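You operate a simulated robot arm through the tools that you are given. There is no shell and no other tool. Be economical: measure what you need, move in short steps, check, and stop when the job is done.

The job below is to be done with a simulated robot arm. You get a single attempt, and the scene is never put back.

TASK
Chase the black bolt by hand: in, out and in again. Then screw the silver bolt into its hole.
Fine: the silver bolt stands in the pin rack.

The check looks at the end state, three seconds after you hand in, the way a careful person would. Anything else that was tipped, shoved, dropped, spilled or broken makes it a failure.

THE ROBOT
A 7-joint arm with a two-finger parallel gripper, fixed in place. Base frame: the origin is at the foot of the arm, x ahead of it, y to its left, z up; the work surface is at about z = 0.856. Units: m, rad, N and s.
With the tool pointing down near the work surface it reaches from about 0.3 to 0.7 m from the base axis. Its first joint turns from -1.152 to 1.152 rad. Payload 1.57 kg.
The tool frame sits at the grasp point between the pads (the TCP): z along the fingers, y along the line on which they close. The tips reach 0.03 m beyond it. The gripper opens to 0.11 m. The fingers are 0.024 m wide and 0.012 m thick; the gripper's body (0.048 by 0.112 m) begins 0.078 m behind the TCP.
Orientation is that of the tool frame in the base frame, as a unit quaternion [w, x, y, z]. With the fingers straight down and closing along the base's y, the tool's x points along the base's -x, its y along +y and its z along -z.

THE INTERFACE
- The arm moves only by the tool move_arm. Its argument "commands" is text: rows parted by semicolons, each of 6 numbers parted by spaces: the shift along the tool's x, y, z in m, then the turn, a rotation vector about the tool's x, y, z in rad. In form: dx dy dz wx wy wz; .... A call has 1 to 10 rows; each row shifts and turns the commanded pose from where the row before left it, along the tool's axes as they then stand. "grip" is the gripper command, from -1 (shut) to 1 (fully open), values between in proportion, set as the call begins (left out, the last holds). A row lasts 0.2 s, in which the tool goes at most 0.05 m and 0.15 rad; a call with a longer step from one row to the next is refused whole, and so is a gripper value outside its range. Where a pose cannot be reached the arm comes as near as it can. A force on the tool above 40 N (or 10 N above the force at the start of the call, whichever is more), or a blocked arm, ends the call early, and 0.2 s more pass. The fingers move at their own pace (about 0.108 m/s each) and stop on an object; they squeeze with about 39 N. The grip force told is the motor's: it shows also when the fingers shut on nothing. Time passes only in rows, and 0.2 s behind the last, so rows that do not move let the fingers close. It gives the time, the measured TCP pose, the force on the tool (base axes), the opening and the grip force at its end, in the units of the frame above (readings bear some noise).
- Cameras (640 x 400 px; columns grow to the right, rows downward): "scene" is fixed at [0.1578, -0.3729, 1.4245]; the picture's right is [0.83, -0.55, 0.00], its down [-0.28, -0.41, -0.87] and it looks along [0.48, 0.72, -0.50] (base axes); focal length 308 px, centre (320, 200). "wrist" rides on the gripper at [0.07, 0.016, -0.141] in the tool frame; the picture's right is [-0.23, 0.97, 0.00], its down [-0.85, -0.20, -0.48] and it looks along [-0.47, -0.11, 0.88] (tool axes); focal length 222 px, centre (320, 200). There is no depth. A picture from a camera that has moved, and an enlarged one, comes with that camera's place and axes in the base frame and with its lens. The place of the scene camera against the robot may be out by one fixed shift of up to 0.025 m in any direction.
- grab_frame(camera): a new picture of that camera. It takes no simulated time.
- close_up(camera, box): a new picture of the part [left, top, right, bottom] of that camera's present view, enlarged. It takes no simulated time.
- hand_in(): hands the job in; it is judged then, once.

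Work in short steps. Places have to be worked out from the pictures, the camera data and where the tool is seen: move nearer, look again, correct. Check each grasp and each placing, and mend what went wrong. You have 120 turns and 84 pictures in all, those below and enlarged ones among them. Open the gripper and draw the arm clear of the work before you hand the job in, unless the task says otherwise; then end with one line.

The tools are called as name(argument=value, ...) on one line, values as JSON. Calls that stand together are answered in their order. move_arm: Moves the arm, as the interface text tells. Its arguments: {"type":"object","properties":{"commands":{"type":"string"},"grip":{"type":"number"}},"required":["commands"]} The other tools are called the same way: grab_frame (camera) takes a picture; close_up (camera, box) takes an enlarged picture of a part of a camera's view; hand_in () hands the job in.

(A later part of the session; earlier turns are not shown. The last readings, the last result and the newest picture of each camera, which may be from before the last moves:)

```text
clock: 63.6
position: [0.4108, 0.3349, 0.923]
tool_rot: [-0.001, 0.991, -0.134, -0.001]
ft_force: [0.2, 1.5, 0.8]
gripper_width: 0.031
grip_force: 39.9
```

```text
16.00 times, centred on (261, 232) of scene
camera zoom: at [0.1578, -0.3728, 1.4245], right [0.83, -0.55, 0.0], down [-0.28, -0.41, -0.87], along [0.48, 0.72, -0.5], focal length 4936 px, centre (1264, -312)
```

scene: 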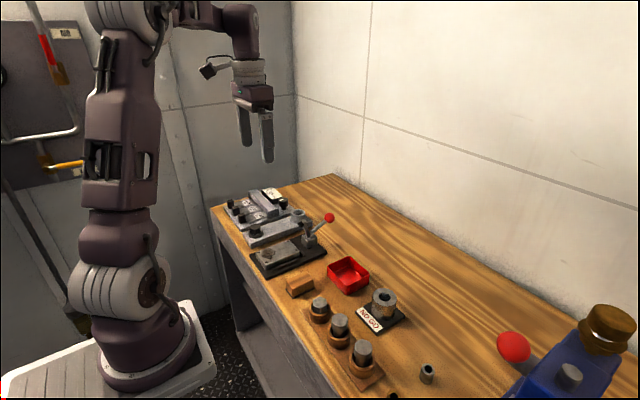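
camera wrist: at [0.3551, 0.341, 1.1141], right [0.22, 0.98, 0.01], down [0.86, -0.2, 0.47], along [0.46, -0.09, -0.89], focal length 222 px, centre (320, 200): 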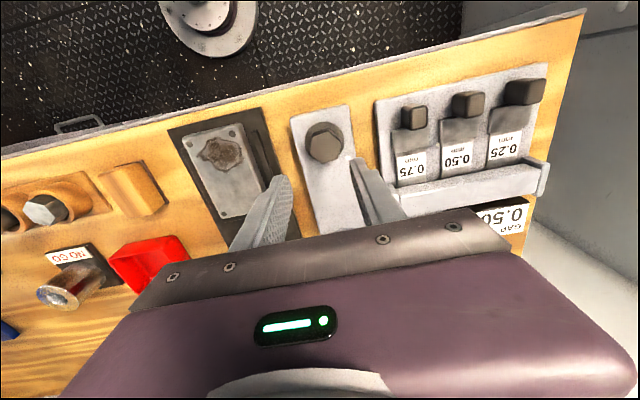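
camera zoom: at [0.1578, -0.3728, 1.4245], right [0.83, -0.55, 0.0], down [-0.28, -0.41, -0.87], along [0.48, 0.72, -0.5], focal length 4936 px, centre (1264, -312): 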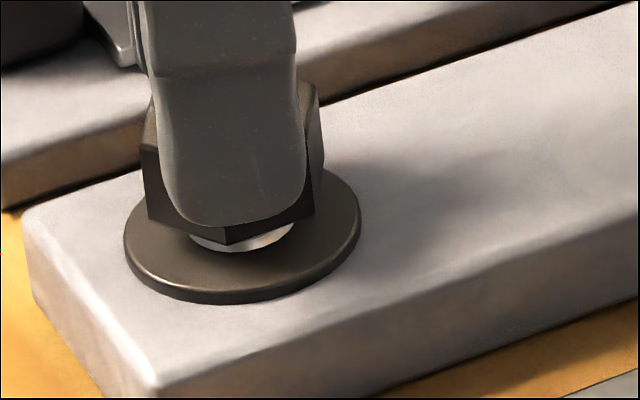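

The bolt is about 6 mm out, nearly the starting height. I'll make another stroke so that it clearly exceeds its original position.

move_arm(commands="0 0 0 0 0 0;0 0 0 0 0 0;0 0 0 0 0 0.149;0 0 0 0 0 0.149;0 0 0 0 0 0.149;0 0 0 0 0 0.149;0 0 0 0 0 0.149;0 0 0 0 0 0.149;0 0 0 0 0 0.149;0 0 0 0 0 0.149", grip=-0.1)

move_arm(commands="0 0 0 0 0 0.149;0 0 0 0 0 0.149;0 0 0 0 0 0.149;0 0 0 0 0 0.149;0 0 0 0 0 0.149;0 0 0 0 0 0.149;0 0 0 0 0 0.149;0 0 0 0 0 0.149;0 0 0 0 0 0.149;0 0 0 0 0 0.149")

move_arm(commands="0 0 0 0 0 0.149;0 0 0 0 0 0.149;0 0 0 0 0 0.149;0 0 0 0 0 0.149;0 0 0 0 0 0.149;0 0 0 0 0 0.149;0 0 0 0 0 0.149;0 0 0 0 0 0.149;0 0 0 0 0 0.149;0 0 0 0 0 0.149")

move_arm(commands="0 0 0 0 0 0.149;0 0 0 0 0 0.149;0 0 0 0 0 0.149;0 0 0 0 0 0.149;0 0 0 0 0 0.149;0 0 0 0 0 0.149;0 0 0 0 0 0.149;0 0 0 0 0 0")

close_up(camera="wrist", box=[260, 110, 380, 220])

close_up(camera="scene", box=[240, 212, 288, 242])

```text
clock: 65.8
position: [0.4098, 0.3363, 0.9207]
tool_rot: [0.0, 0.743, -0.669, -0.001]
ft_force: [0.7, 0.6, -0.8]
gripper_width: 0.0497
grip_force: 0.1
```

```text
clock: 68.0
position: [0.4114, 0.3344, 0.9217]
tool_rot: [-0.001, -0.092, 0.996, 0.001]
ft_force: [-0.6, 0.2, 0.1]
gripper_width: 0.0495
grip_force: 0.1
```

```text
clock: 70.2
position: [0.4124, 0.336, 0.9219]
tool_rot: [-0.001, 0.608, 0.794, 0.0]
ft_force: [0.2, 0.3, -0.3]
gripper_width: 0.0495
grip_force: 0.1
```

```text
clock: 72.0
position: [0.4131, 0.3332, 0.9225]
tool_rot: [-0.002, 0.922, 0.388, -0.002]
ft_force: [0.1, 0.7, 0.3]
gripper_width: 0.0496
grip_force: 0.1
```

```text
3.64 times, centred on (320, 165) of wrist
camera zoom: at [0.4734, 0.3731, 1.0622], right [0.54, -0.84, -0.01], down [-0.74, -0.47, 0.48], along [-0.41, -0.25, -0.88], focal length 808 px, centre (320, 327)
```

zoom: 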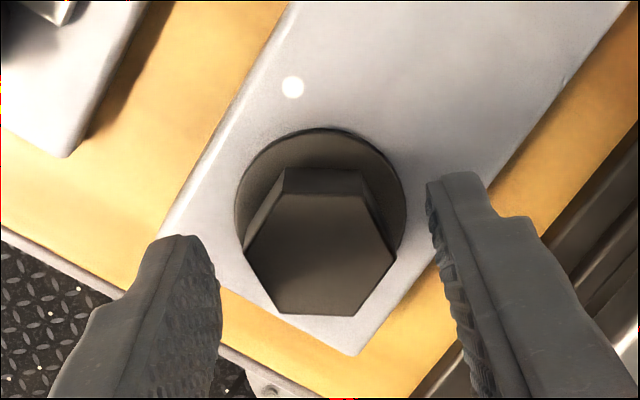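

```text
13.33 times, centred on (264, 227) of scene
camera zoom: at [0.1578, -0.3729, 1.4245], right [0.83, -0.55, 0.0], down [-0.28, -0.41, -0.87], along [0.48, 0.72, -0.5], focal length 4113 px, centre (1067, -160)
```

zoom: 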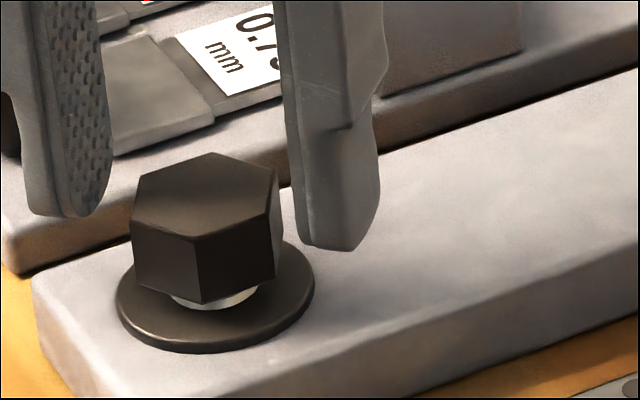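

The head is about 6 mm out and the gripper is about 0.2 rad past the flats. I'll align, lower 1.5 mm, grip and back out further.

move_arm(commands="0 0 0.0015 0 0 -0.1;0 0 0 0 0 -0.1;0 0 0 0 0 0")

move_arm(commands="0 0 0 0 0 0;0 0 0 0 0 0;0 0 0 0 0 0", grip=-1)

move_arm(commands="0 0 -0.00012 0 0 -0.14;0 0 -0.00012 0 0 -0.14;0 0 -0.00012 0 0 -0.14;0 0 -0.00012 0 0 -0.14;0 0 -0.00012 0 0 -0.14;0 0 -0.00012 0 0 -0.14;0 0 -0.00012 0 0 -0.14;0 0 -0.00012 0 0 -0.14;0 0 -0.00012 0 0 -0.14")

move_arm(commands="0 0 -0.00012 0 0 -0.14;0 0 -0.00012 0 0 -0.14;0 0 -0.00012 0 0 -0.14;0 0 -0.00012 0 0 -0.14;0 0 -0.00012 0 0 -0.14;0 0 -0.00012 0 0 -0.14;0 0 -0.00012 0 0 -0.14;0 0 -0.00012 0 0 -0.14;0 0 -0.00012 0 0 -0.14")

close_up(camera="scene", box=[240, 212, 288, 242])

```text
clock: 72.8
position: [0.412, 0.3354, 0.921]
tool_rot: [-0.001, 0.879, 0.477, 0.0]
ft_force: [-0.3, 0.8, 0.4]
gripper_width: 0.0497
grip_force: 0.2
```

```text
clock: 73.6
position: [0.4119, 0.3342, 0.9211]
tool_rot: [0.0, 0.879, 0.477, 0.0]
ft_force: [6.0, -3.3, -1.9]
gripper_width: 0.0318
grip_force: 40.1
```

```text
clock: 75.6
position: [0.412, 0.3351, 0.9221]
tool_rot: [-0.002, 0.428, 0.904, 0.0]
ft_force: [2.1, 0.4, -2.2]
gripper_width: 0.0312
grip_force: 39.9
```

```text
clock: 77.6
position: [0.4114, 0.3349, 0.9225]
tool_rot: [-0.001, -0.186, 0.983, 0.0]
ft_force: [-0.3, -10.9, -3.2]
gripper_width: 0.0314
grip_force: 40.4
```

```text
13.33 times, centred on (264, 227) of scene
camera zoom: at [0.1579, -0.3731, 1.4244], right [0.83, -0.55, 0.0], down [-0.28, -0.41, -0.87], along [0.48, 0.72, -0.5], focal length 4113 px, centre (1067, -160)
```

zoom: 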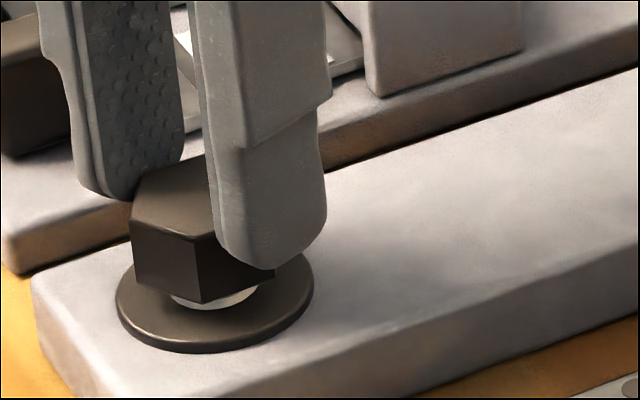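

The hex orientation looks the same as before this stroke, so it may be at its out-stop. I'll turn another 0.55 rad and compare.

move_arm(commands="0 0 0 0 0 -0.14;0 0 0 0 0 -0.14;0 0 0 0 0 -0.14;0 0 0 0 0 -0.14")

close_up(camera="scene", box=[240, 212, 288, 242])

```text
clock: 78.6
position: [0.4121, 0.3343, 0.9215]
tool_rot: [0.0, -0.45, 0.893, 0.0]
ft_force: [10.1, -14.9, 3.8]
gripper_width: 0.0316
grip_force: 40.3
```

```text
13.33 times, centred on (264, 227) of scene
camera zoom: at [0.158, -0.3733, 1.4244], right [0.83, -0.55, 0.0], down [-0.28, -0.41, -0.87], along [0.48, 0.72, -0.5], focal length 4113 px, centre (1067, -160)
```

zoom: 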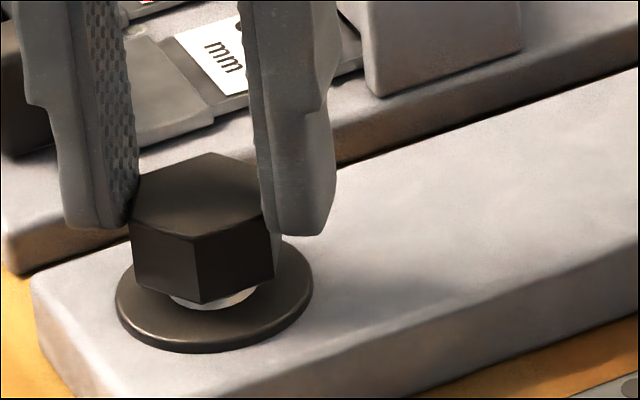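

Confirmed: the bolt is at its out-stop, the same place it started, and only the fingers slip. Out is done. For the second in, I'll open, rotate back to about −2.9 rad, regrip and drive.

move_arm(commands="0 0 0 0 0 0;0 0 0 0 0 0;0 0 0 0 0 -0.145;0 0 0 0 0 -0.145;0 0 0 0 0 -0.145;0 0 0 0 0 -0.145;0 0 0 0 0 -0.145;0 0 0 0 0 -0.145;0 0 0 0 0 -0.145", grip=-0.1)

move_arm(commands="0 0 0 0 0 -0.145;0 0 0 0 0 -0.145;0 0 0 0 0 -0.145;0 0 0 0 0 -0.145;0 0 0 0 0 -0.145;0 0 0 0 0 -0.145;0 0 0 0 0 0")

close_up(camera="wrist", box=[260, 110, 380, 220])

```text
clock: 80.6
position: [0.4105, 0.3348, 0.9234]
tool_rot: [0.001, 0.828, -0.561, -0.001]
ft_force: [0.2, 0.1, -1.0]
gripper_width: 0.0496
grip_force: 0.0
```

```text
clock: 82.2
position: [0.4121, 0.3356, 0.9223]
tool_rot: [0.001, 0.987, -0.16, -0.001]
ft_force: [-0.5, 0.7, 0.6]
gripper_width: 0.0498
grip_force: 0.0
```

```text
3.64 times, centred on (320, 165) of wrist
camera zoom: at [0.4729, 0.298, 1.063], right [-0.52, -0.85, 0.0], down [-0.75, 0.46, 0.48], along [-0.41, 0.25, -0.88], focal length 808 px, centre (320, 327)
```

zoom: 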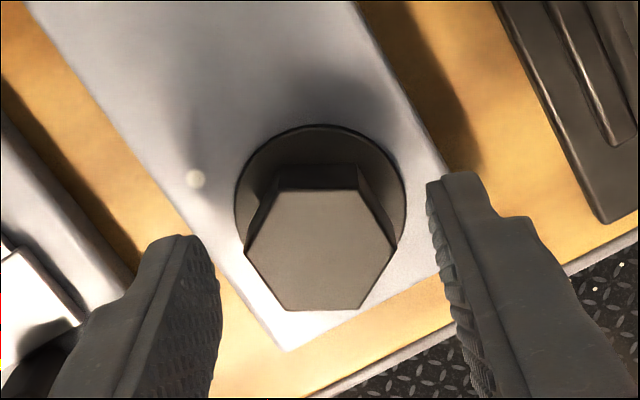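

Centred. I'll lower 2 mm, grip and drive in over a long stroke.

move_arm(commands="0 0 0.002 0 0 -0.1;0 0 0 0 0 0")

move_arm(commands="0 0 0 0 0 0;0 0 0 0 0 0;0 0 0 0 0 0", grip=-1)

move_arm(commands="0 0 0.0001 0 0 0.14;0 0 0.0001 0 0 0.14;0 0 0.0001 0 0 0.14;0 0 0.0001 0 0 0.14;0 0 0.0001 0 0 0.14;0 0 0.0001 0 0 0.14;0 0 0.0001 0 0 0.14;0 0 0.0001 0 0 0.14;0 0 0.0001 0 0 0.14")

move_arm(commands="0 0 0.0001 0 0 0.14;0 0 0.0001 0 0 0.14;0 0 0.0001 0 0 0.14;0 0 0.0001 0 0 0.14;0 0 0.0001 0 0 0.14;0 0 0.0001 0 0 0.14;0 0 0.0001 0 0 0.14;0 0 0.0001 0 0 0.14;0 0 0.0001 0 0 0.14")

move_arm(commands="0 0 0.0001 0 0 0.14;0 0 0.0001 0 0 0.14;0 0 0.0001 0 0 0.14;0 0 0.0001 0 0 0.14;0 0 0.0001 0 0 0.14;0 0 0.0001 0 0 0.14;0 0 0.0001 0 0 0.14;0 0 0.0001 0 0 0.14;0 0 0.0001 0 0 0.14")

move_arm(commands="0 0 0.0001 0 0 0.14;0 0 0.0001 0 0 0.14;0 0 0.0001 0 0 0.14;0 0 0.0001 0 0 0.14;0 0 0.0001 0 0 0.14;0 0 0.0001 0 0 0.14;0 0 0.0001 0 0 0.14;0 0 0.0001 0 0 0.14;0 0 0.0001 0 0 0.14")

close_up(camera="scene", box=[240, 212, 288, 242])

```text
clock: 82.8
position: [0.4115, 0.3359, 0.9204]
tool_rot: [-0.001, 0.994, -0.11, -0.001]
ft_force: [-0.5, -0.8, -1.5]
gripper_width: 0.0494
grip_force: 0.0
```

```text
clock: 83.6
position: [0.4118, 0.3345, 0.921]
tool_rot: [-0.001, 0.994, -0.111, -0.001]
ft_force: [-2.7, -3.7, 2.7]
gripper_width: 0.0313
grip_force: 39.9
```

```text
clock: 85.6
position: [0.413, 0.335, 0.9194]
tool_rot: [-0.001, 0.737, -0.676, -0.001]
ft_force: [14.3, -2.4, -15.4]
gripper_width: 0.0308
grip_force: 39.9
```

```text
clock: 87.6
position: [0.4125, 0.3348, 0.9193]
tool_rot: [-0.001, -0.197, 0.98, 0.0]
ft_force: [16.4, -4.7, -2.5]
gripper_width: 0.0307
grip_force: 39.8
```

```text
clock: 89.6
position: [0.4117, 0.3349, 0.9186]
tool_rot: [0.001, 0.418, 0.908, 0.0]
ft_force: [25.3, -7.7, -15.9]
gripper_width: 0.0309
grip_force: 40.3
```

```text
clock: 91.6
position: [0.4126, 0.3352, 0.9169]
tool_rot: [-0.001, 0.874, 0.486, -0.001]
ft_force: [17.2, -16.7, -9.4]
gripper_width: 0.031
grip_force: 40.0
```

```text
13.33 times, centred on (264, 227) of scene
camera zoom: at [0.1583, -0.3732, 1.4243], right [0.83, -0.55, 0.0], down [-0.28, -0.41, -0.87], along [0.48, 0.72, -0.5], focal length 4113 px, centre (1067, -160)
```

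zoom: 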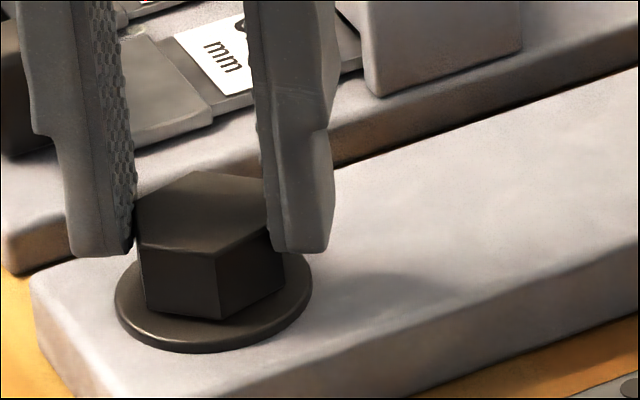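

It is most of the way in, with about 1.5 mm left. One more regrip (back by π) and drive to the stop.

move_arm(commands="0 0 0 0 0 0;0 0 0 0 0 0;0 0 0 0 0 -0.1496;0 0 0 0 0 -0.1496;0 0 0 0 0 -0.1496;0 0 0 0 0 -0.1496;0 0 0 0 0 -0.1496;0 0 0 0 0 -0.1496;0 0 0 0 0 -0.1496;0 0 0 0 0 -0.1496", grip=-0.1)

move_arm(commands="0 0 0 0 0 -0.1496;0 0 0 0 0 -0.1496;0 0 0 0 0 -0.1496;0 0 0 0 0 -0.1496;0 0 0 0 0 -0.1496;0 0 0 0 0 -0.1496;0 0 0 0 0 -0.1496;0 0 0 0 0 -0.1496;0 0 0 0 0 -0.1496;0 0 0 0 0 -0.1496")

move_arm(commands="0 0 0.0005 0 0 -0.1496;0 0 0.0005 0 0 -0.1496;0 0 0.0005 0 0 -0.1496;0 0 0 0 0 0")

move_arm(commands="0 0 0 0 0 0;0 0 0 0 0 0;0 0 0 0 0 0", grip=-1)

move_arm(commands="0 0 0.0001 0 0 0.14;0 0 0.0001 0 0 0.14;0 0 0.0001 0 0 0.14;0 0 0.0001 0 0 0.14;0 0 0.0001 0 0 0.14;0 0 0.0001 0 0 0.14;0 0 0.0001 0 0 0.14;0 0 0.0001 0 0 0.14")

move_arm(commands="0 0 0.0001 0 0 0.14;0 0 0.0001 0 0 0.14;0 0 0.0001 0 0 0.14;0 0 0.0001 0 0 0.14;0 0 0.0001 0 0 0.14;0 0 0.0001 0 0 0.14;0 0 0.0001 0 0 0.14;0 0 0.0001 0 0 0.14")

close_up(camera="scene", box=[240, 212, 288, 242])

```text
clock: 93.8
position: [0.412, 0.3349, 0.9177]
tool_rot: [0.0, 0.445, 0.896, 0.001]
ft_force: [-0.4, 0.3, -0.2]
gripper_width: 0.0495
grip_force: 0.0
```

```text
clock: 96.0
position: [0.4114, 0.3347, 0.9164]
tool_rot: [0.0, -0.283, 0.959, 0.001]
ft_force: [0.6, 0.7, 0.1]
gripper_width: 0.0495
grip_force: 0.0
```

```text
clock: 97.0
position: [0.4117, 0.3353, 0.9153]
tool_rot: [0.0, -0.489, 0.872, 0.001]
ft_force: [-0.5, 0.1, -0.6]
gripper_width: 0.0492
grip_force: 0.1
```

```text
clock: 97.8
position: [0.4109, 0.3349, 0.917]
tool_rot: [0.001, -0.489, 0.873, -0.001]
ft_force: [6.5, -3.4, -2.0]
gripper_width: 0.0308
grip_force: 39.9
```

```text
clock: 99.6
position: [0.4125, 0.3352, 0.9149]
tool_rot: [-0.001, 0.05, 0.999, 0.001]
ft_force: [8.7, -12.0, -9.2]
gripper_width: 0.0307
grip_force: 40.3
```

```text
clock: 101.4
position: [0.4123, 0.3351, 0.9138]
tool_rot: [0.0, 0.573, 0.819, 0.001]
ft_force: [2.1, 3.2, -4.8]
gripper_width: 0.0312
grip_force: 40.3
```

```text
13.33 times, centred on (264, 227) of scene
camera zoom: at [0.1579, -0.3727, 1.4245], right [0.83, -0.55, 0.0], down [-0.28, -0.41, -0.87], along [0.48, 0.72, -0.5], focal length 4113 px, centre (1067, -160)
```

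zoom: 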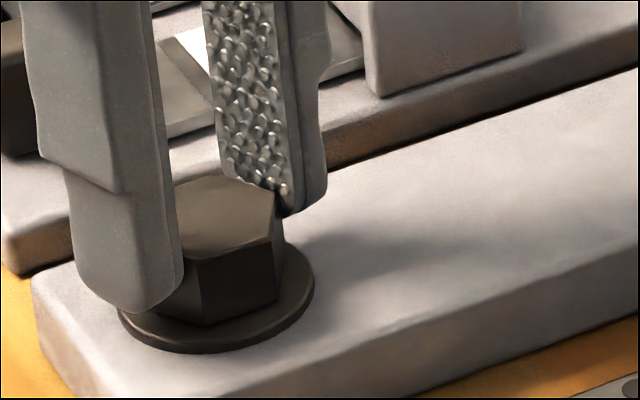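

The head is at the seated height. I'll turn a bit more to confirm the stop.

move_arm(commands="0 0 0 0 0 0.14;0 0 0 0 0 0.14;0 0 0 0 0 0.14;0 0 0 0 0 0.14;0 0 0 0 0 0.14")

close_up(camera="scene", box=[240, 212, 288, 242])

```text
clock: 102.6
position: [0.4115, 0.3352, 0.9145]
tool_rot: [0.0, 0.819, 0.573, -0.001]
ft_force: [5.1, 0.4, 3.4]
gripper_width: 0.0316
grip_force: 40.0
```

```text
13.33 times, centred on (264, 227) of scene
camera zoom: at [0.1579, -0.3729, 1.4245], right [0.83, -0.55, 0.0], down [-0.28, -0.41, -0.87], along [0.48, 0.72, -0.5], focal length 4113 px, centre (1067, -160)
```

zoom: 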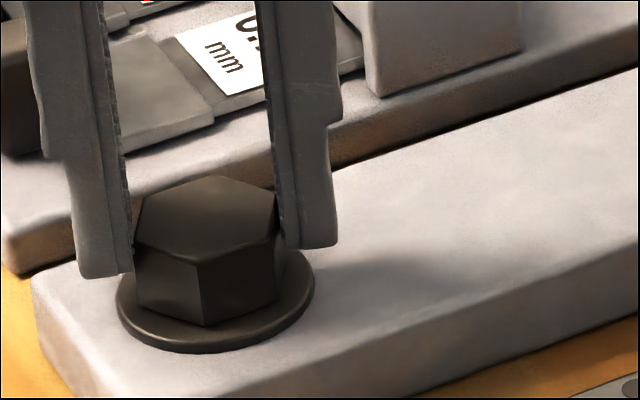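

The black bolt is seated (in, out, in). I'll release, rise and rotate back to the neutral orientation on the way to the silver bolt.

move_arm(commands="0 0 0 0 0 0;0 0 0 0 0 0;0 0 -0.04 0 0 0;0 0 -0.04 0 0 -0.15;0 0 -0.04 0 0 -0.15;0 0 -0.04 0 0 -0.15;0 0 0 0 0 -0.15;0 0 0 0 0 -0.15;0 0 0 0 0 -0.15;0 0 0 0 0 -0.15", grip=-0.1)

move_arm(commands="0 0 0 0 0 -0.144;0 0 0 0 0 -0.144;0 0 0 0 0 -0.144;0 0 0 0 0 -0.144;0 0 0 0 0 -0.144;0 0 0 0 0 -0.144;0 0 0 0 0 0")

close_up(camera="scene", box=[240, 212, 288, 242])

```text
clock: 104.8
position: [0.411, 0.335, 1.074]
tool_rot: [-0.001, 0.419, 0.908, 0.001]
ft_force: [-0.4, 1.0, 0.7]
gripper_width: 0.0495
grip_force: 0.2
```

```text
clock: 106.4
position: [0.4118, 0.3344, 1.0754]
tool_rot: [-0.001, 0.002, 1.0, 0.0]
ft_force: [0.7, -0.4, 0.9]
gripper_width: 0.0493
grip_force: 0.0
```

```text
13.33 times, centred on (264, 227) of scene
camera zoom: at [0.1578, -0.3729, 1.4245], right [0.83, -0.55, 0.0], down [-0.28, -0.41, -0.87], along [0.48, 0.72, -0.5], focal length 4113 px, centre (1067, -160)
```

zoom: 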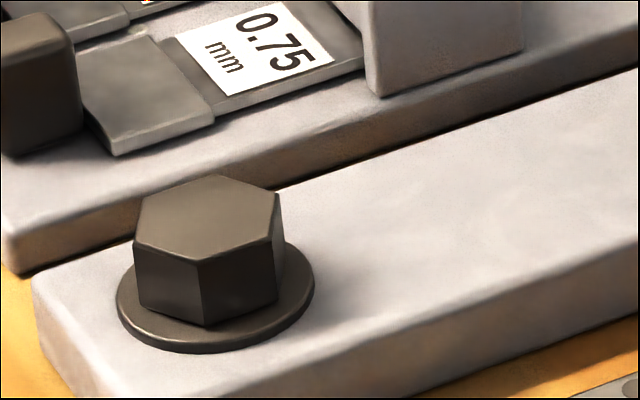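

The black bolt looks seated. I'll move over the silver bolt in the rack.

move_arm(commands="0 -0.045 0 0 0 0;0 -0.045 0 0 0 0;0 -0.045 0 0 0 0;0 -0.045 0 0 0 0;0 -0.045 0 0 0 0;0 -0.045 0 0 0 0;0 -0.045 0 0 0 0;0 0 0.02 0 0 0;0 0 0 0 0 0")

grab_frame(camera="wrist")

```text
clock: 108.4
position: [0.4073, 0.0169, 1.0548]
tool_rot: [-0.001, 0.004, 1.0, 0.001]
ft_force: [1.0, -0.7, 0.0]
gripper_width: 0.0497
grip_force: 0.0
```

```text
39 pictures are left
camera wrist: at [0.3378, 0.0351, 1.1952], right [0.23, 0.97, 0.0], down [0.85, -0.2, 0.48], along [0.46, -0.11, -0.88], focal length 222 px, centre (320, 200)
```

wrist: 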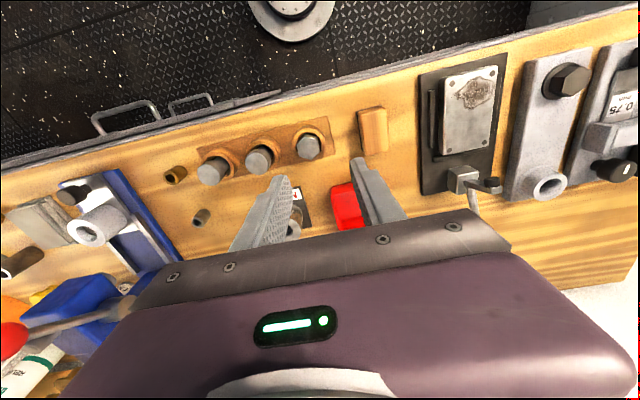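

The silver hex is the rightmost rack position, around (0.405, 0.003). Zooming in for the hex angle.

close_up(camera="wrist", box=[267, 115, 347, 180])

close_up(camera="scene", box=[280, 270, 360, 320])

```text
6.15 times, centred on (307, 148) of wrist
camera zoom: at [0.3378, 0.0351, 1.1952], right [0.23, 0.97, 0.0], down [0.85, -0.2, 0.48], along [0.46, -0.11, -0.88], focal length 1367 px, centre (400, 523)
```

zoom: 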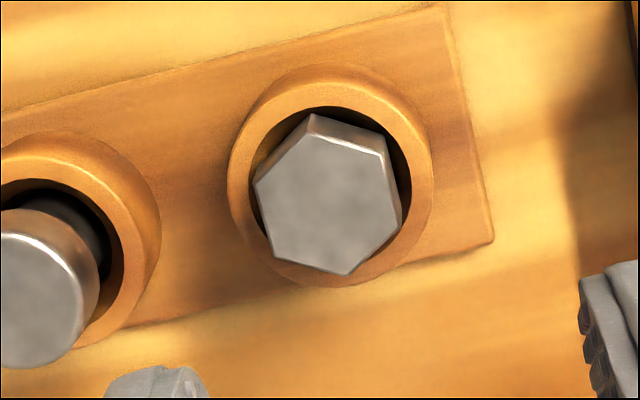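

```text
8.00 times, centred on (320, 295) of scene
camera zoom: at [0.1578, -0.3729, 1.4245], right [0.83, -0.55, 0.0], down [-0.28, -0.41, -0.87], along [0.48, 0.72, -0.5], focal length 2468 px, centre (320, -560)
```

zoom: 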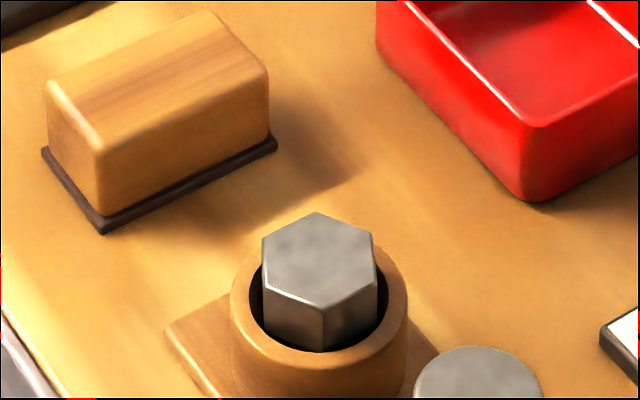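

The silver head is aligned with the gripper at centre ≈(0.413, 0.001), its top near 0.90. I'll lower and check again.

move_arm(commands="-0.002 -0.008 0.03 0 0 0;-0.002 -0.008 0.03 0 0 0;0 0 0.02 0 0 0;0 0 0 0 0 0")

close_up(camera="wrist", box=[240, 90, 400, 240])

close_up(camera="scene", box=[280, 260, 360, 310])

```text
clock: 109.4
position: [0.413, 0.0023, 0.9764]
tool_rot: [0.0, 0.002, 1.0, 0.001]
ft_force: [-0.2, -0.3, 0.2]
gripper_width: 0.0491
grip_force: 0.1
```

```text
2.67 times, centred on (320, 165) of wrist
camera zoom: at [0.3433, 0.0194, 1.1161], right [0.23, 0.97, 0.0], down [0.85, -0.2, 0.48], along [0.46, -0.11, -0.88], focal length 592 px, centre (320, 293)
```

zoom: 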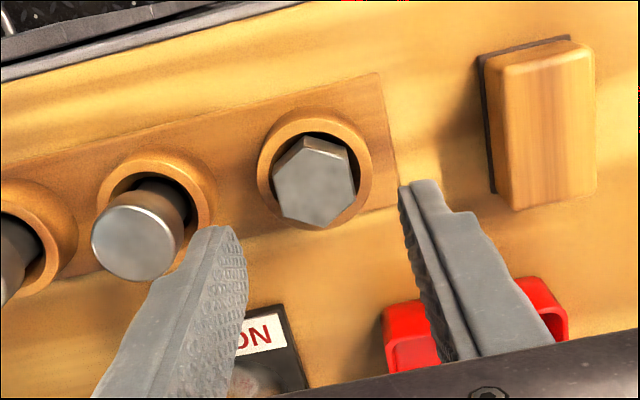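

```text
8.00 times, centred on (320, 285) of scene
camera zoom: at [0.1578, -0.3729, 1.4245], right [0.83, -0.55, 0.0], down [-0.28, -0.41, -0.87], along [0.48, 0.72, -0.5], focal length 2468 px, centre (320, -480)
```

zoom: 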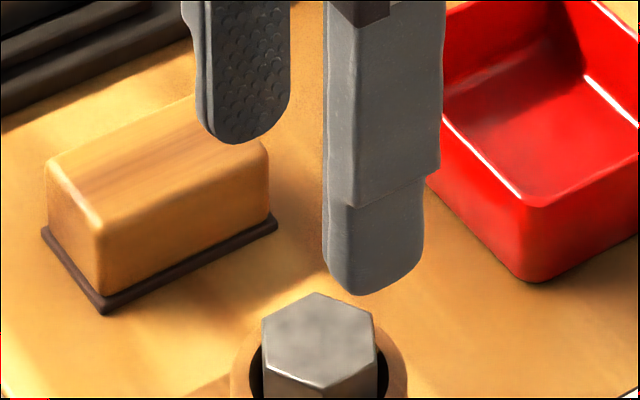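

The hex centre is about (0.4115, 0.001). I'll narrow the opening slightly to stay clear of the neighbouring pin and descend until the tips are just above the ring.

move_arm(commands="0.001 -0.0012 0.02 0 0 0;0 0 0.02 0 0 0;0 0 0.008 0 0 0;0 0 0 0 0 0", grip=-0.22)

close_up(camera="wrist", box=[260, 110, 380, 220])

close_up(camera="scene", box=[280, 270, 360, 320])

```text
clock: 110.4
position: [0.4135, 0.0025, 0.9263]
tool_rot: [-0.001, 0.003, 1.0, 0.0]
ft_force: [-1.2, 0.0, 0.7]
gripper_width: 0.0428
grip_force: 0.1
```

```text
3.64 times, centred on (320, 165) of wrist
camera zoom: at [0.3426, 0.0192, 1.0666], right [0.23, 0.97, 0.0], down [0.85, -0.2, 0.48], along [0.46, -0.11, -0.88], focal length 808 px, centre (320, 327)
```

zoom: 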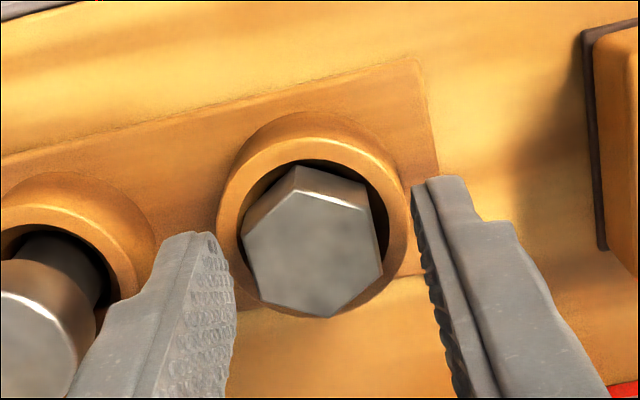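

```text
8.00 times, centred on (320, 295) of scene
camera zoom: at [0.1578, -0.3729, 1.4245], right [0.83, -0.55, 0.0], down [-0.28, -0.41, -0.87], along [0.48, 0.72, -0.5], focal length 2468 px, centre (320, -560)
```

zoom: 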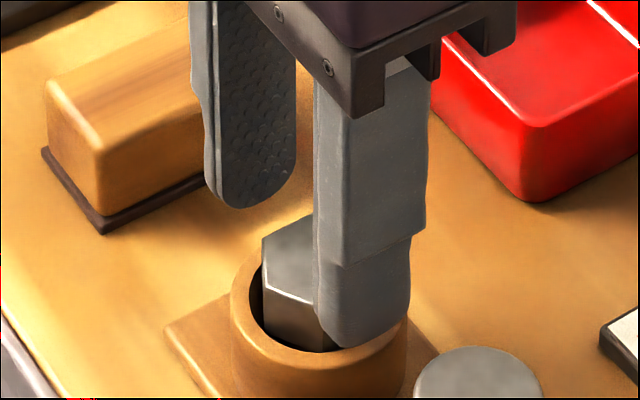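

The tips already overlap the head by roughly 1 cm and sit right at the ring's rim. I'll shift about 2 mm (−x, −y) to centre and close.

move_arm(commands="0.002 -0.0018 0 0 0 0;0 0 0 0 0 0")

move_arm(commands="0 0 0 0 0 0;0 0 0 0 0 0;0 0 0 0 0 0", grip=-1)

close_up(camera="wrist", box=[260, 110, 380, 220])

close_up(camera="scene", box=[280, 270, 360, 320])

```text
clock: 111.0
position: [0.4102, 0.0014, 0.9268]
tool_rot: [-0.001, 0.002, 1.0, 0.0]
ft_force: [0.3, 0.1, 0.5]
gripper_width: 0.0429
grip_force: 0.0
```

```text
clock: 111.8
position: [0.4107, 0.0014, 0.926]
tool_rot: [-0.001, 0.003, 1.0, 0.0]
ft_force: [0.4, 0.2, -0.2]
gripper_width: 0.0002
grip_force: 21.3
```

```text
3.64 times, centred on (320, 165) of wrist
camera zoom: at [0.3412, 0.0178, 1.0664], right [0.23, 0.97, 0.0], down [0.85, -0.2, 0.48], along [0.46, -0.11, -0.88], focal length 808 px, centre (320, 327)
```

zoom: 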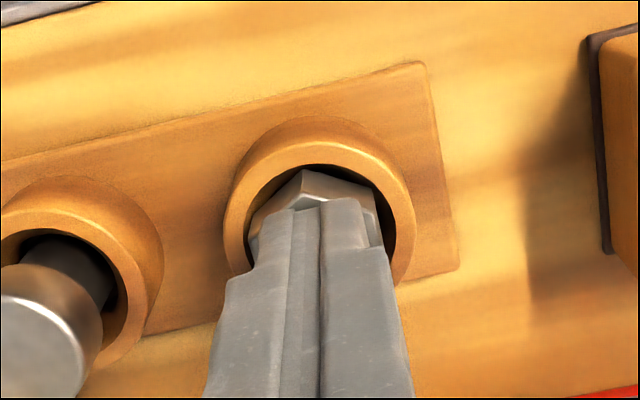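

```text
8.00 times, centred on (320, 295) of scene
camera zoom: at [0.1578, -0.3729, 1.4245], right [0.83, -0.55, 0.0], down [-0.28, -0.41, -0.87], along [0.48, 0.72, -0.5], focal length 2468 px, centre (320, -560)
```

zoom: 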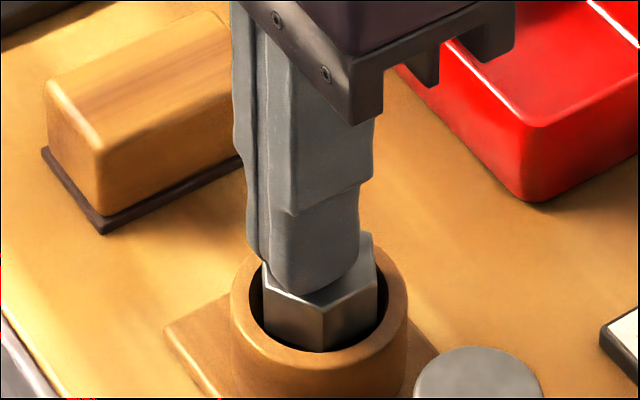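

The fingers closed above the head, so its top is lower than I thought, about 0.894. I'll open, shift back +1.5 mm in x, descend 11 mm and grip again.

move_arm(commands="0 0 0 0 0 0;0 0 0 0 0 0;-0.0015 -0.0005 0.006 0 0 0;0 0 0.005 0 0 0;0 0 0 0 0 0", grip=-0.22)

move_arm(commands="0 0 0 0 0 0;0 0 0 0 0 0;0 0 0 0 0 0", grip=-1)

close_up(camera="scene", box=[280, 270, 360, 320])

```text
clock: 113.0
position: [0.4121, 0.0014, 0.9144]
tool_rot: [-0.001, 0.003, 1.0, 0.001]
ft_force: [0.2, 0.7, 0.1]
gripper_width: 0.043
grip_force: 0.1
```

```text
clock: 113.8
position: [0.4127, -0.0007, 0.9152]
tool_rot: [-0.001, 0.002, 1.0, 0.0]
ft_force: [0.2, -9.1, 5.2]
gripper_width: 0.0314
grip_force: 39.3
```

```text
8.00 times, centred on (320, 295) of scene
camera zoom: at [0.1578, -0.3731, 1.4244], right [0.83, -0.55, 0.0], down [-0.28, -0.41, -0.87], along [0.48, 0.72, -0.5], focal length 2468 px, centre (320, -560)
```

zoom: 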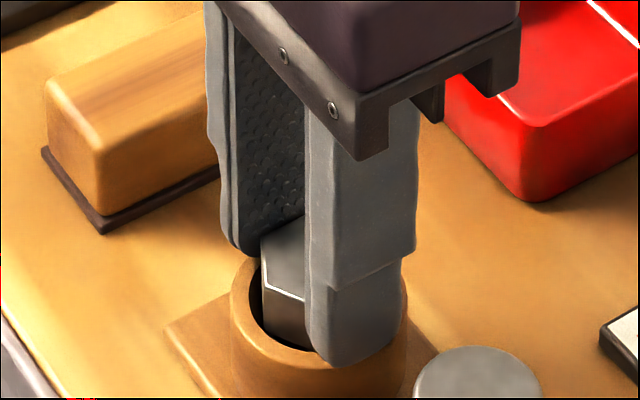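

Gripped at 31.4 mm. Lifting gently straight up.

move_arm(commands="0 -0.0005 -0.005 0 0 0;0 0 -0.01 0 0 0;0 0 -0.015 0 0 0;0 0 -0.02 0 0 0;0 0 -0.02 0 0 0;0 0 -0.02 0 0 0;0 0 -0.02 0 0 0;0 0 0 0 0 0")

close_up(camera="scene", box=[260, 200, 420, 330])

```text
clock: 115.6
position: [0.4136, -0.0011, 1.0238]
tool_rot: [-0.002, 0.003, 1.0, -0.001]
ft_force: [0.4, 0.6, -1.8]
gripper_width: 0.0309
grip_force: 39.1
```

```text
3.08 times, centred on (340, 265) of scene
camera zoom: at [0.1578, -0.3729, 1.4245], right [0.83, -0.55, 0.0], down [-0.28, -0.41, -0.87], along [0.48, 0.72, -0.5], focal length 949 px, centre (258, 0)
```

zoom: 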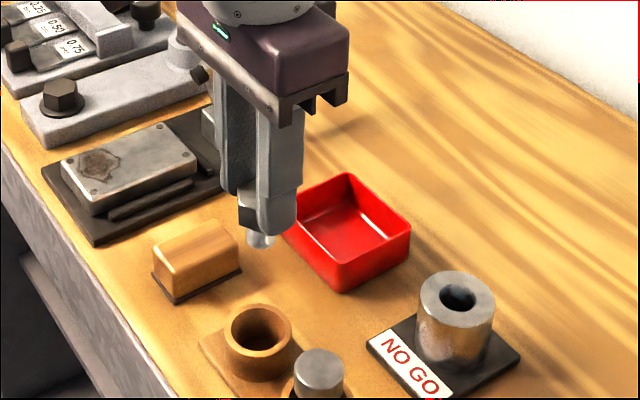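

The silver bolt is out of the rack and held. I'll rise and travel to above the boss at about (0.551, 0.331).

move_arm(commands="0 0.02 -0.04 0 0 0;0 0.04 -0.03 0 0 0;-0.01 0.045 0 0 0 0;-0.02 0.045 0 0 0 0;-0.02 0.045 0 0 0 0;-0.02 0.045 0 0 0 0;-0.02 0.045 0 0 0 0;-0.02 0.045 0 0 0 0;-0.027 0.002 0 0 0 0;0 0 0 0 0 0")

grab_frame(camera="wrist")

close_up(camera="scene", box=[210, 130, 370, 270])

```text
clock: 117.8
position: [0.5395, 0.329, 1.088]
tool_rot: [-0.012, -0.004, 1.0, -0.013]
ft_force: [-1.4, 0.5, -2.1]
gripper_width: 0.0311
grip_force: 38.9
out of reach, approached as far as the arm can: row 9
```

```text
28 pictures are left
camera wrist: at [0.4732, 0.3491, 1.2301], right [0.22, 0.98, -0.03], down [0.87, -0.18, 0.46], along [0.45, -0.13, -0.89], focal length 222 px, centre (320, 200)
```

wrist: 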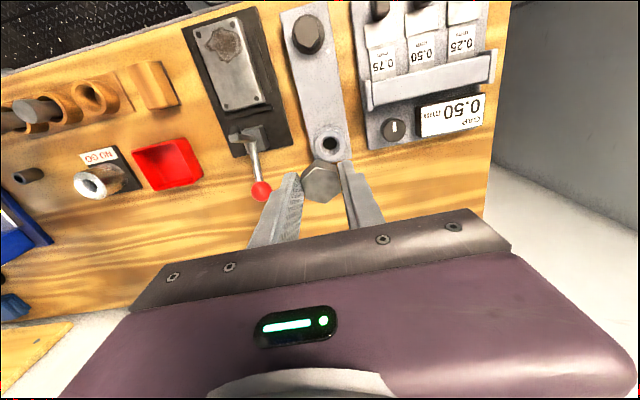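

```text
2.86 times, centred on (290, 200) of scene
camera zoom: at [0.1578, -0.3729, 1.4245], right [0.83, -0.55, 0.0], down [-0.28, -0.41, -0.87], along [0.48, 0.72, -0.5], focal length 881 px, centre (406, 200)
```

zoom: 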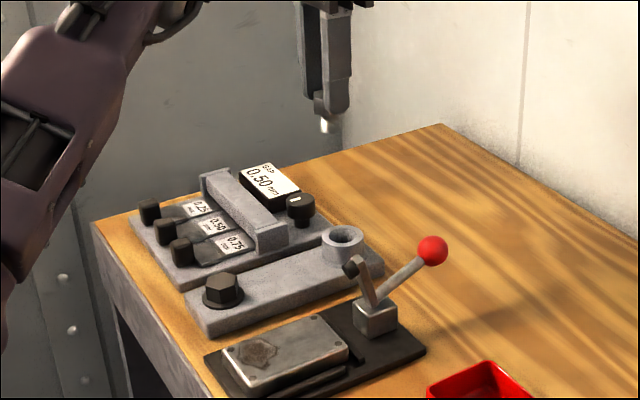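

Reach is limited at this height but should be fine lower down. I'll check how much shank hangs below the fingers and get a tighter look at the boss.

close_up(camera="scene", box=[270, 130, 318, 166])

close_up(camera="wrist", box=[290, 115, 370, 215])

```text
11.11 times, centred on (294, 148) of scene
camera zoom: at [0.1578, -0.3729, 1.4245], right [0.83, -0.55, 0.0], down [-0.28, -0.41, -0.87], along [0.48, 0.72, -0.5], focal length 3428 px, centre (609, 778)
```

zoom: 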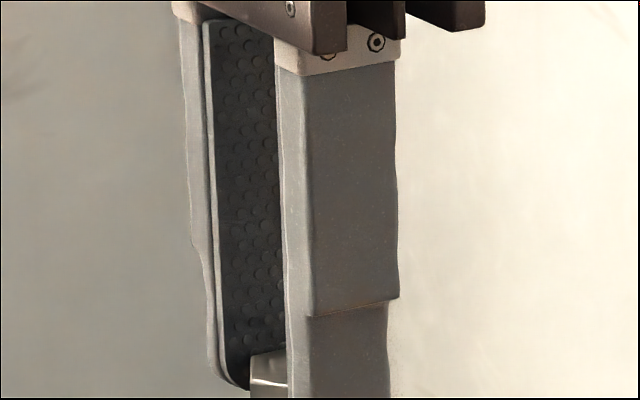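

```text
4.00 times, centred on (330, 165) of wrist
camera zoom: at [0.4732, 0.3491, 1.2301], right [0.22, 0.98, -0.03], down [0.87, -0.18, 0.46], along [0.45, -0.13, -0.89], focal length 888 px, centre (280, 340)
```

zoom: 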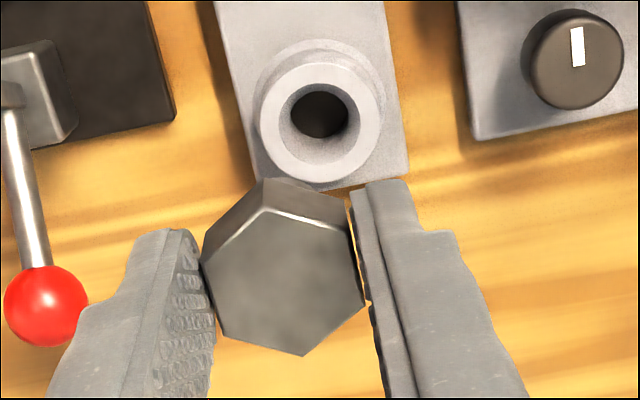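

I'll straighten the slight tilt, move down to about 1.02 and over the boss, then look again.

move_arm(commands="0 0 0.03 -0.026 -0.024 0;-0.005 0.003 0.03 0 0 0;-0.006 0.003 0.01 0 0 0;0 0 0 0 0 0")

close_up(camera="wrist", box=[270, 90, 390, 215])

close_up(camera="scene", box=[260, 150, 340, 210])

```text
clock: 118.8
position: [0.5635, 0.3384, 1.0278]
tool_rot: [0.012, 0.003, 1.0, 0.012]
ft_force: [-0.8, 0.3, -1.8]
gripper_width: 0.031
grip_force: 39.2
```

```text
3.20 times, centred on (330, 152) of wrist
camera zoom: at [0.4903, 0.3523, 1.1657], right [0.23, 0.97, 0.03], down [0.84, -0.22, 0.49], along [0.49, -0.09, -0.87], focal length 711 px, centre (288, 352)
```

zoom: 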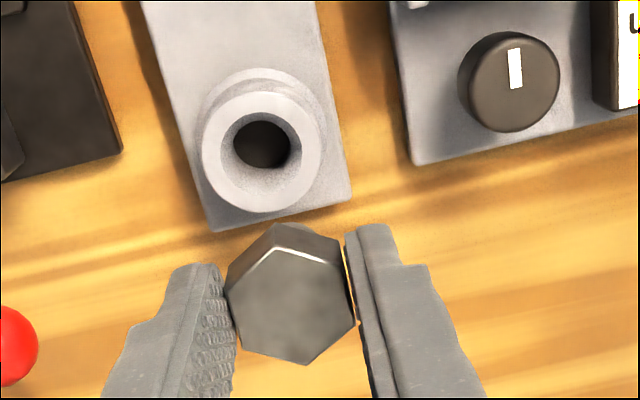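

```text
6.67 times, centred on (300, 180) of scene
camera zoom: at [0.1578, -0.3728, 1.4245], right [0.83, -0.55, 0.0], down [-0.28, -0.41, -0.87], along [0.48, 0.72, -0.5], focal length 2057 px, centre (453, 333)
```

zoom: 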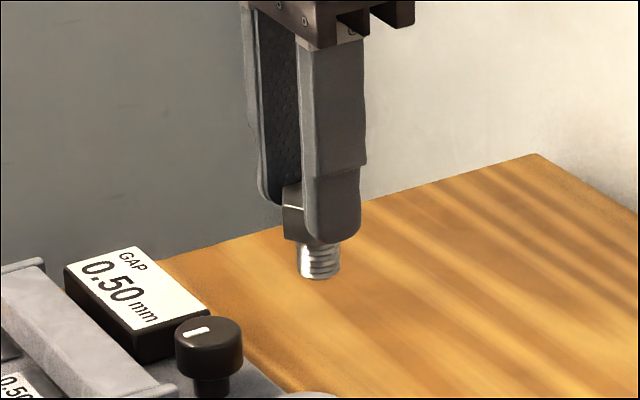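

That tilt reading came only from the reach limit, so my correction over-tilted it. I'll undo it, place the tool at about (0.551, 0.3365) and lower to 0.975.

move_arm(commands="0.006 -0.001 0.01 0.026 0.024 0;0.006 -0.001 0.02 0 0 0;0 0 0.02 0 0 0;0 0 0 0 0 0")

close_up(camera="scene", box=[260, 180, 324, 220])

close_up(camera="wrist", box=[270, 90, 390, 215])

```text
clock: 119.8
position: [0.5506, 0.3348, 0.9747]
tool_rot: [-0.001, 0.003, 1.0, -0.001]
ft_force: [0.3, -0.6, -1.9]
gripper_width: 0.031
grip_force: 39.5
```

```text
10.00 times, centred on (292, 200) of scene
camera zoom: at [0.1578, -0.3728, 1.4245], right [0.83, -0.55, 0.0], down [-0.28, -0.41, -0.87], along [0.48, 0.72, -0.5], focal length 3085 px, centre (600, 200)
```

zoom: 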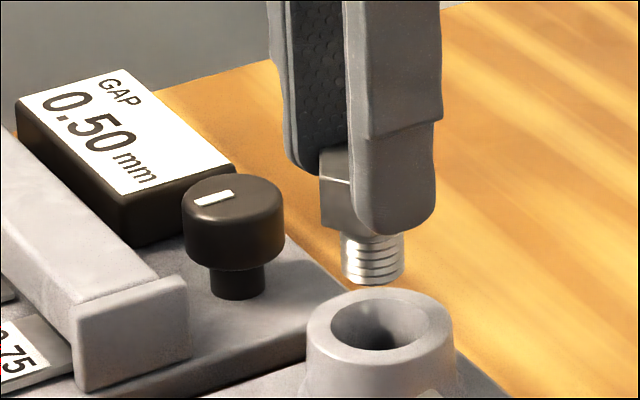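

```text
3.20 times, centred on (330, 152) of wrist
camera zoom: at [0.4808, 0.3521, 1.1157], right [0.23, 0.97, 0.0], down [0.85, -0.2, 0.48], along [0.46, -0.11, -0.88], focal length 711 px, centre (288, 352)
```

zoom: 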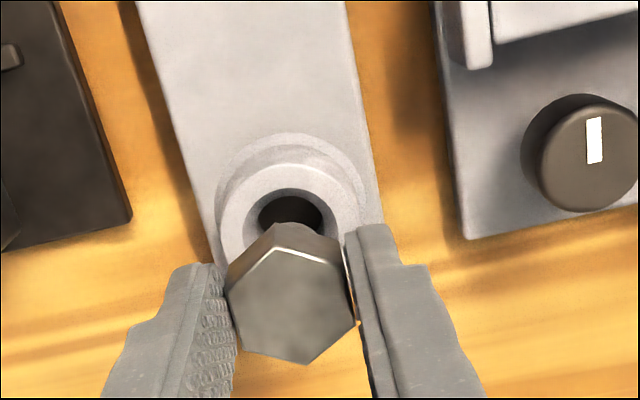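

By both views the bolt tip is about 2 cm above the boss and the hole is about 5 mm farther in +x. I'll shift and lower partway, then check.

move_arm(commands="-0.005 0.0005 0 0 0 0;0 0 0.008 0 0 0;0 0 0 0 0 0")

close_up(camera="scene", box=[265, 190, 321, 225])

close_up(camera="wrist", box=[270, 90, 390, 215])

```text
clock: 120.6
position: [0.5548, 0.3356, 0.9666]
tool_rot: [-0.001, 0.003, 1.0, 0.001]
ft_force: [-0.3, 0.0, -1.0]
gripper_width: 0.0311
grip_force: 39.4
```

```text
11.43 times, centred on (293, 208) of scene
camera zoom: at [0.1578, -0.3728, 1.4245], right [0.83, -0.55, 0.0], down [-0.28, -0.41, -0.87], along [0.48, 0.72, -0.5], focal length 3526 px, centre (629, 114)
```

zoom: 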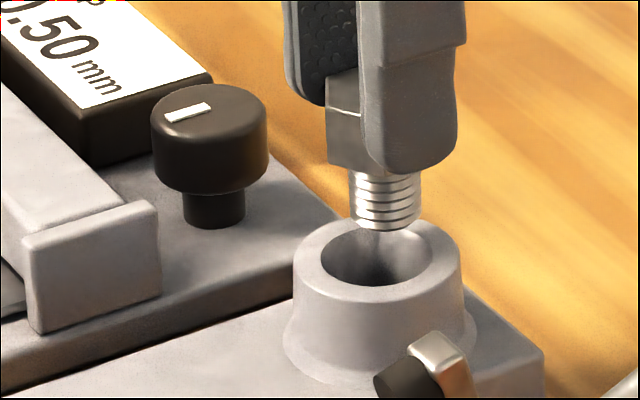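

```text
3.20 times, centred on (330, 152) of wrist
camera zoom: at [0.4866, 0.3535, 1.107], right [0.23, 0.97, 0.0], down [0.85, -0.2, 0.48], along [0.46, -0.11, -0.88], focal length 711 px, centre (288, 352)
```

zoom: 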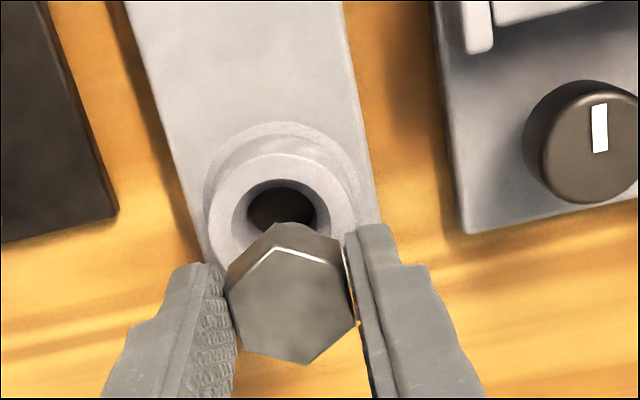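

The bolt now looks 2–3 mm too far right in the scene, while the wrist view says nearly centred. The chamfered mouth gives about 5 mm of slack. I'll shift −1.5 mm in x and lower into the mouth gently.

move_arm(commands="0.0015 0.0002 0.004 0 0 0;0 0 0.004 0 0 0;0 0 0.004 0 0 0;0 0 0.003 0 0 0;0 0 0 0 0 0")

close_up(camera="scene", box=[265, 190, 321, 225])

close_up(camera="wrist", box=[270, 90, 390, 215])

```text
clock: 121.8
position: [0.5547, 0.3369, 0.9524]
tool_rot: [0.0, 0.002, 1.0, 0.0]
ft_force: [0.4, -0.6, -1.0]
gripper_width: 0.0308
grip_force: 38.7
```

```text
11.43 times, centred on (293, 208) of scene
camera zoom: at [0.1578, -0.3728, 1.4245], right [0.83, -0.55, 0.0], down [-0.28, -0.41, -0.87], along [0.48, 0.72, -0.5], focal length 3526 px, centre (629, 114)
```

zoom: 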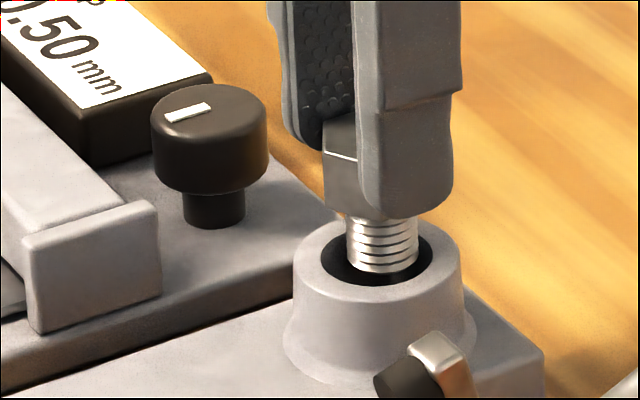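

```text
3.20 times, centred on (330, 152) of wrist
camera zoom: at [0.4855, 0.3545, 1.093], right [0.23, 0.97, 0.0], down [0.85, -0.2, 0.48], along [0.46, -0.11, -0.88], focal length 711 px, centre (288, 352)
```

zoom: 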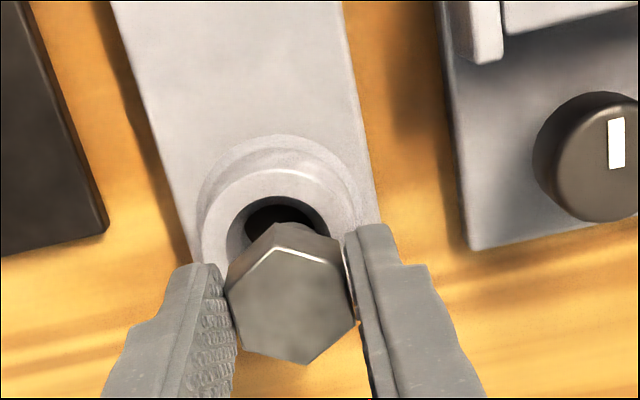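

The shank is entering the chamfer with no contact. Relative to the hole it looks about 1–2 mm too far in +y and slightly in +x. I'll nudge it and lower until contact.

move_arm(commands="0.0016 -0.0016 0.002 0 0 0;0 0 0.002 0 0 0;0 0 0.002 0 0 0;0 0 0.002 0 0 0;0 0 0 0 0 0")

close_up(camera="scene", box=[265, 190, 321, 225])

```text
clock: 123.0
position: [0.5533, 0.3357, 0.944]
tool_rot: [-0.001, 0.003, 1.0, 0.0]
ft_force: [-4.3, -3.3, 0.9]
gripper_width: 0.0309
grip_force: 38.8
```

```text
11.43 times, centred on (293, 208) of scene
camera zoom: at [0.1577, -0.373, 1.4245], right [0.83, -0.55, 0.0], down [-0.28, -0.41, -0.87], along [0.48, 0.72, -0.5], focal length 3526 px, centre (629, 114)
```

zoom: 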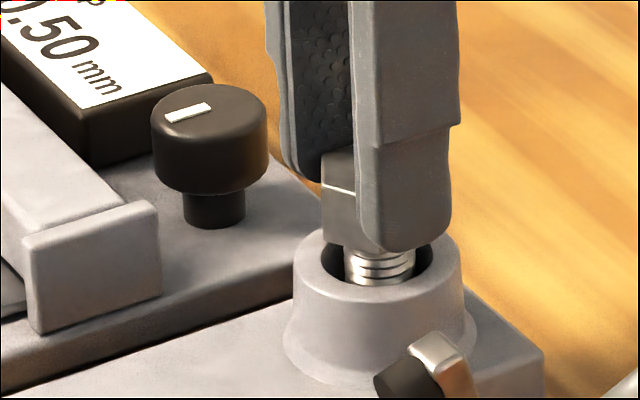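

Light contact (−4, −3 N) is guiding it toward −x, −y. I'll follow that and keep lowering slowly.

move_arm(commands="0.0005 -0.0003 0.001 0 0 0;0 0 0.001 0 0 0;0 0 0.001 0 0 0;0 0 0 0 0 0")

```text
clock: 124.0
position: [0.5519, 0.3343, 0.9396]
tool_rot: [-0.001, 0.003, 1.0, -0.001]
ft_force: [-8.0, -10.8, 1.8]
gripper_width: 0.0311
grip_force: 39.1
```

The side force is growing in the same direction, so I'll shift another millimetre and see.

move_arm(commands="0.0008 -0.001 0 0 0 0;0 0 0 0 0 0")

move_arm(commands="0 0 0.001 0 0 0;0 0 0.001 0 0 0;0 0 0 0 0 0")

close_up(camera="scene", box=[265, 190, 321, 225])

```text
clock: 124.6
position: [0.5514, 0.335, 0.9415]
tool_rot: [0.0, 0.003, 1.0, 0.0]
ft_force: [-0.6, -5.6, -2.0]
gripper_width: 0.0311
grip_force: 39.5
```

```text
clock: 125.4
position: [0.5509, 0.3344, 0.9409]
tool_rot: [0.0, 0.004, 1.0, 0.0]
ft_force: [-1.6, -10.5, 4.3]
gripper_width: 0.0312
grip_force: 39.4
```

```text
11.43 times, centred on (293, 208) of scene
camera zoom: at [0.1577, -0.3732, 1.4244], right [0.83, -0.55, 0.0], down [-0.28, -0.41, -0.87], along [0.48, 0.72, -0.5], focal length 3526 px, centre (629, 114)
```

zoom: 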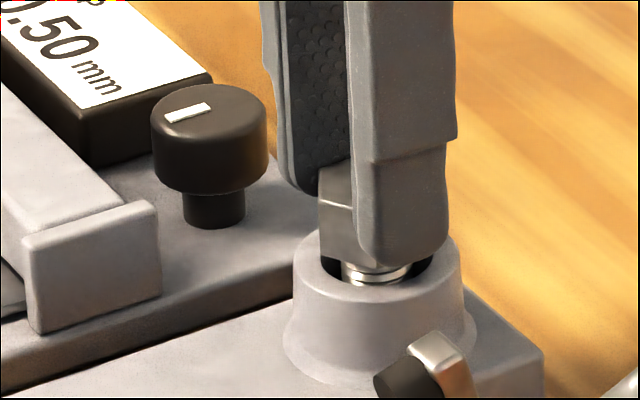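

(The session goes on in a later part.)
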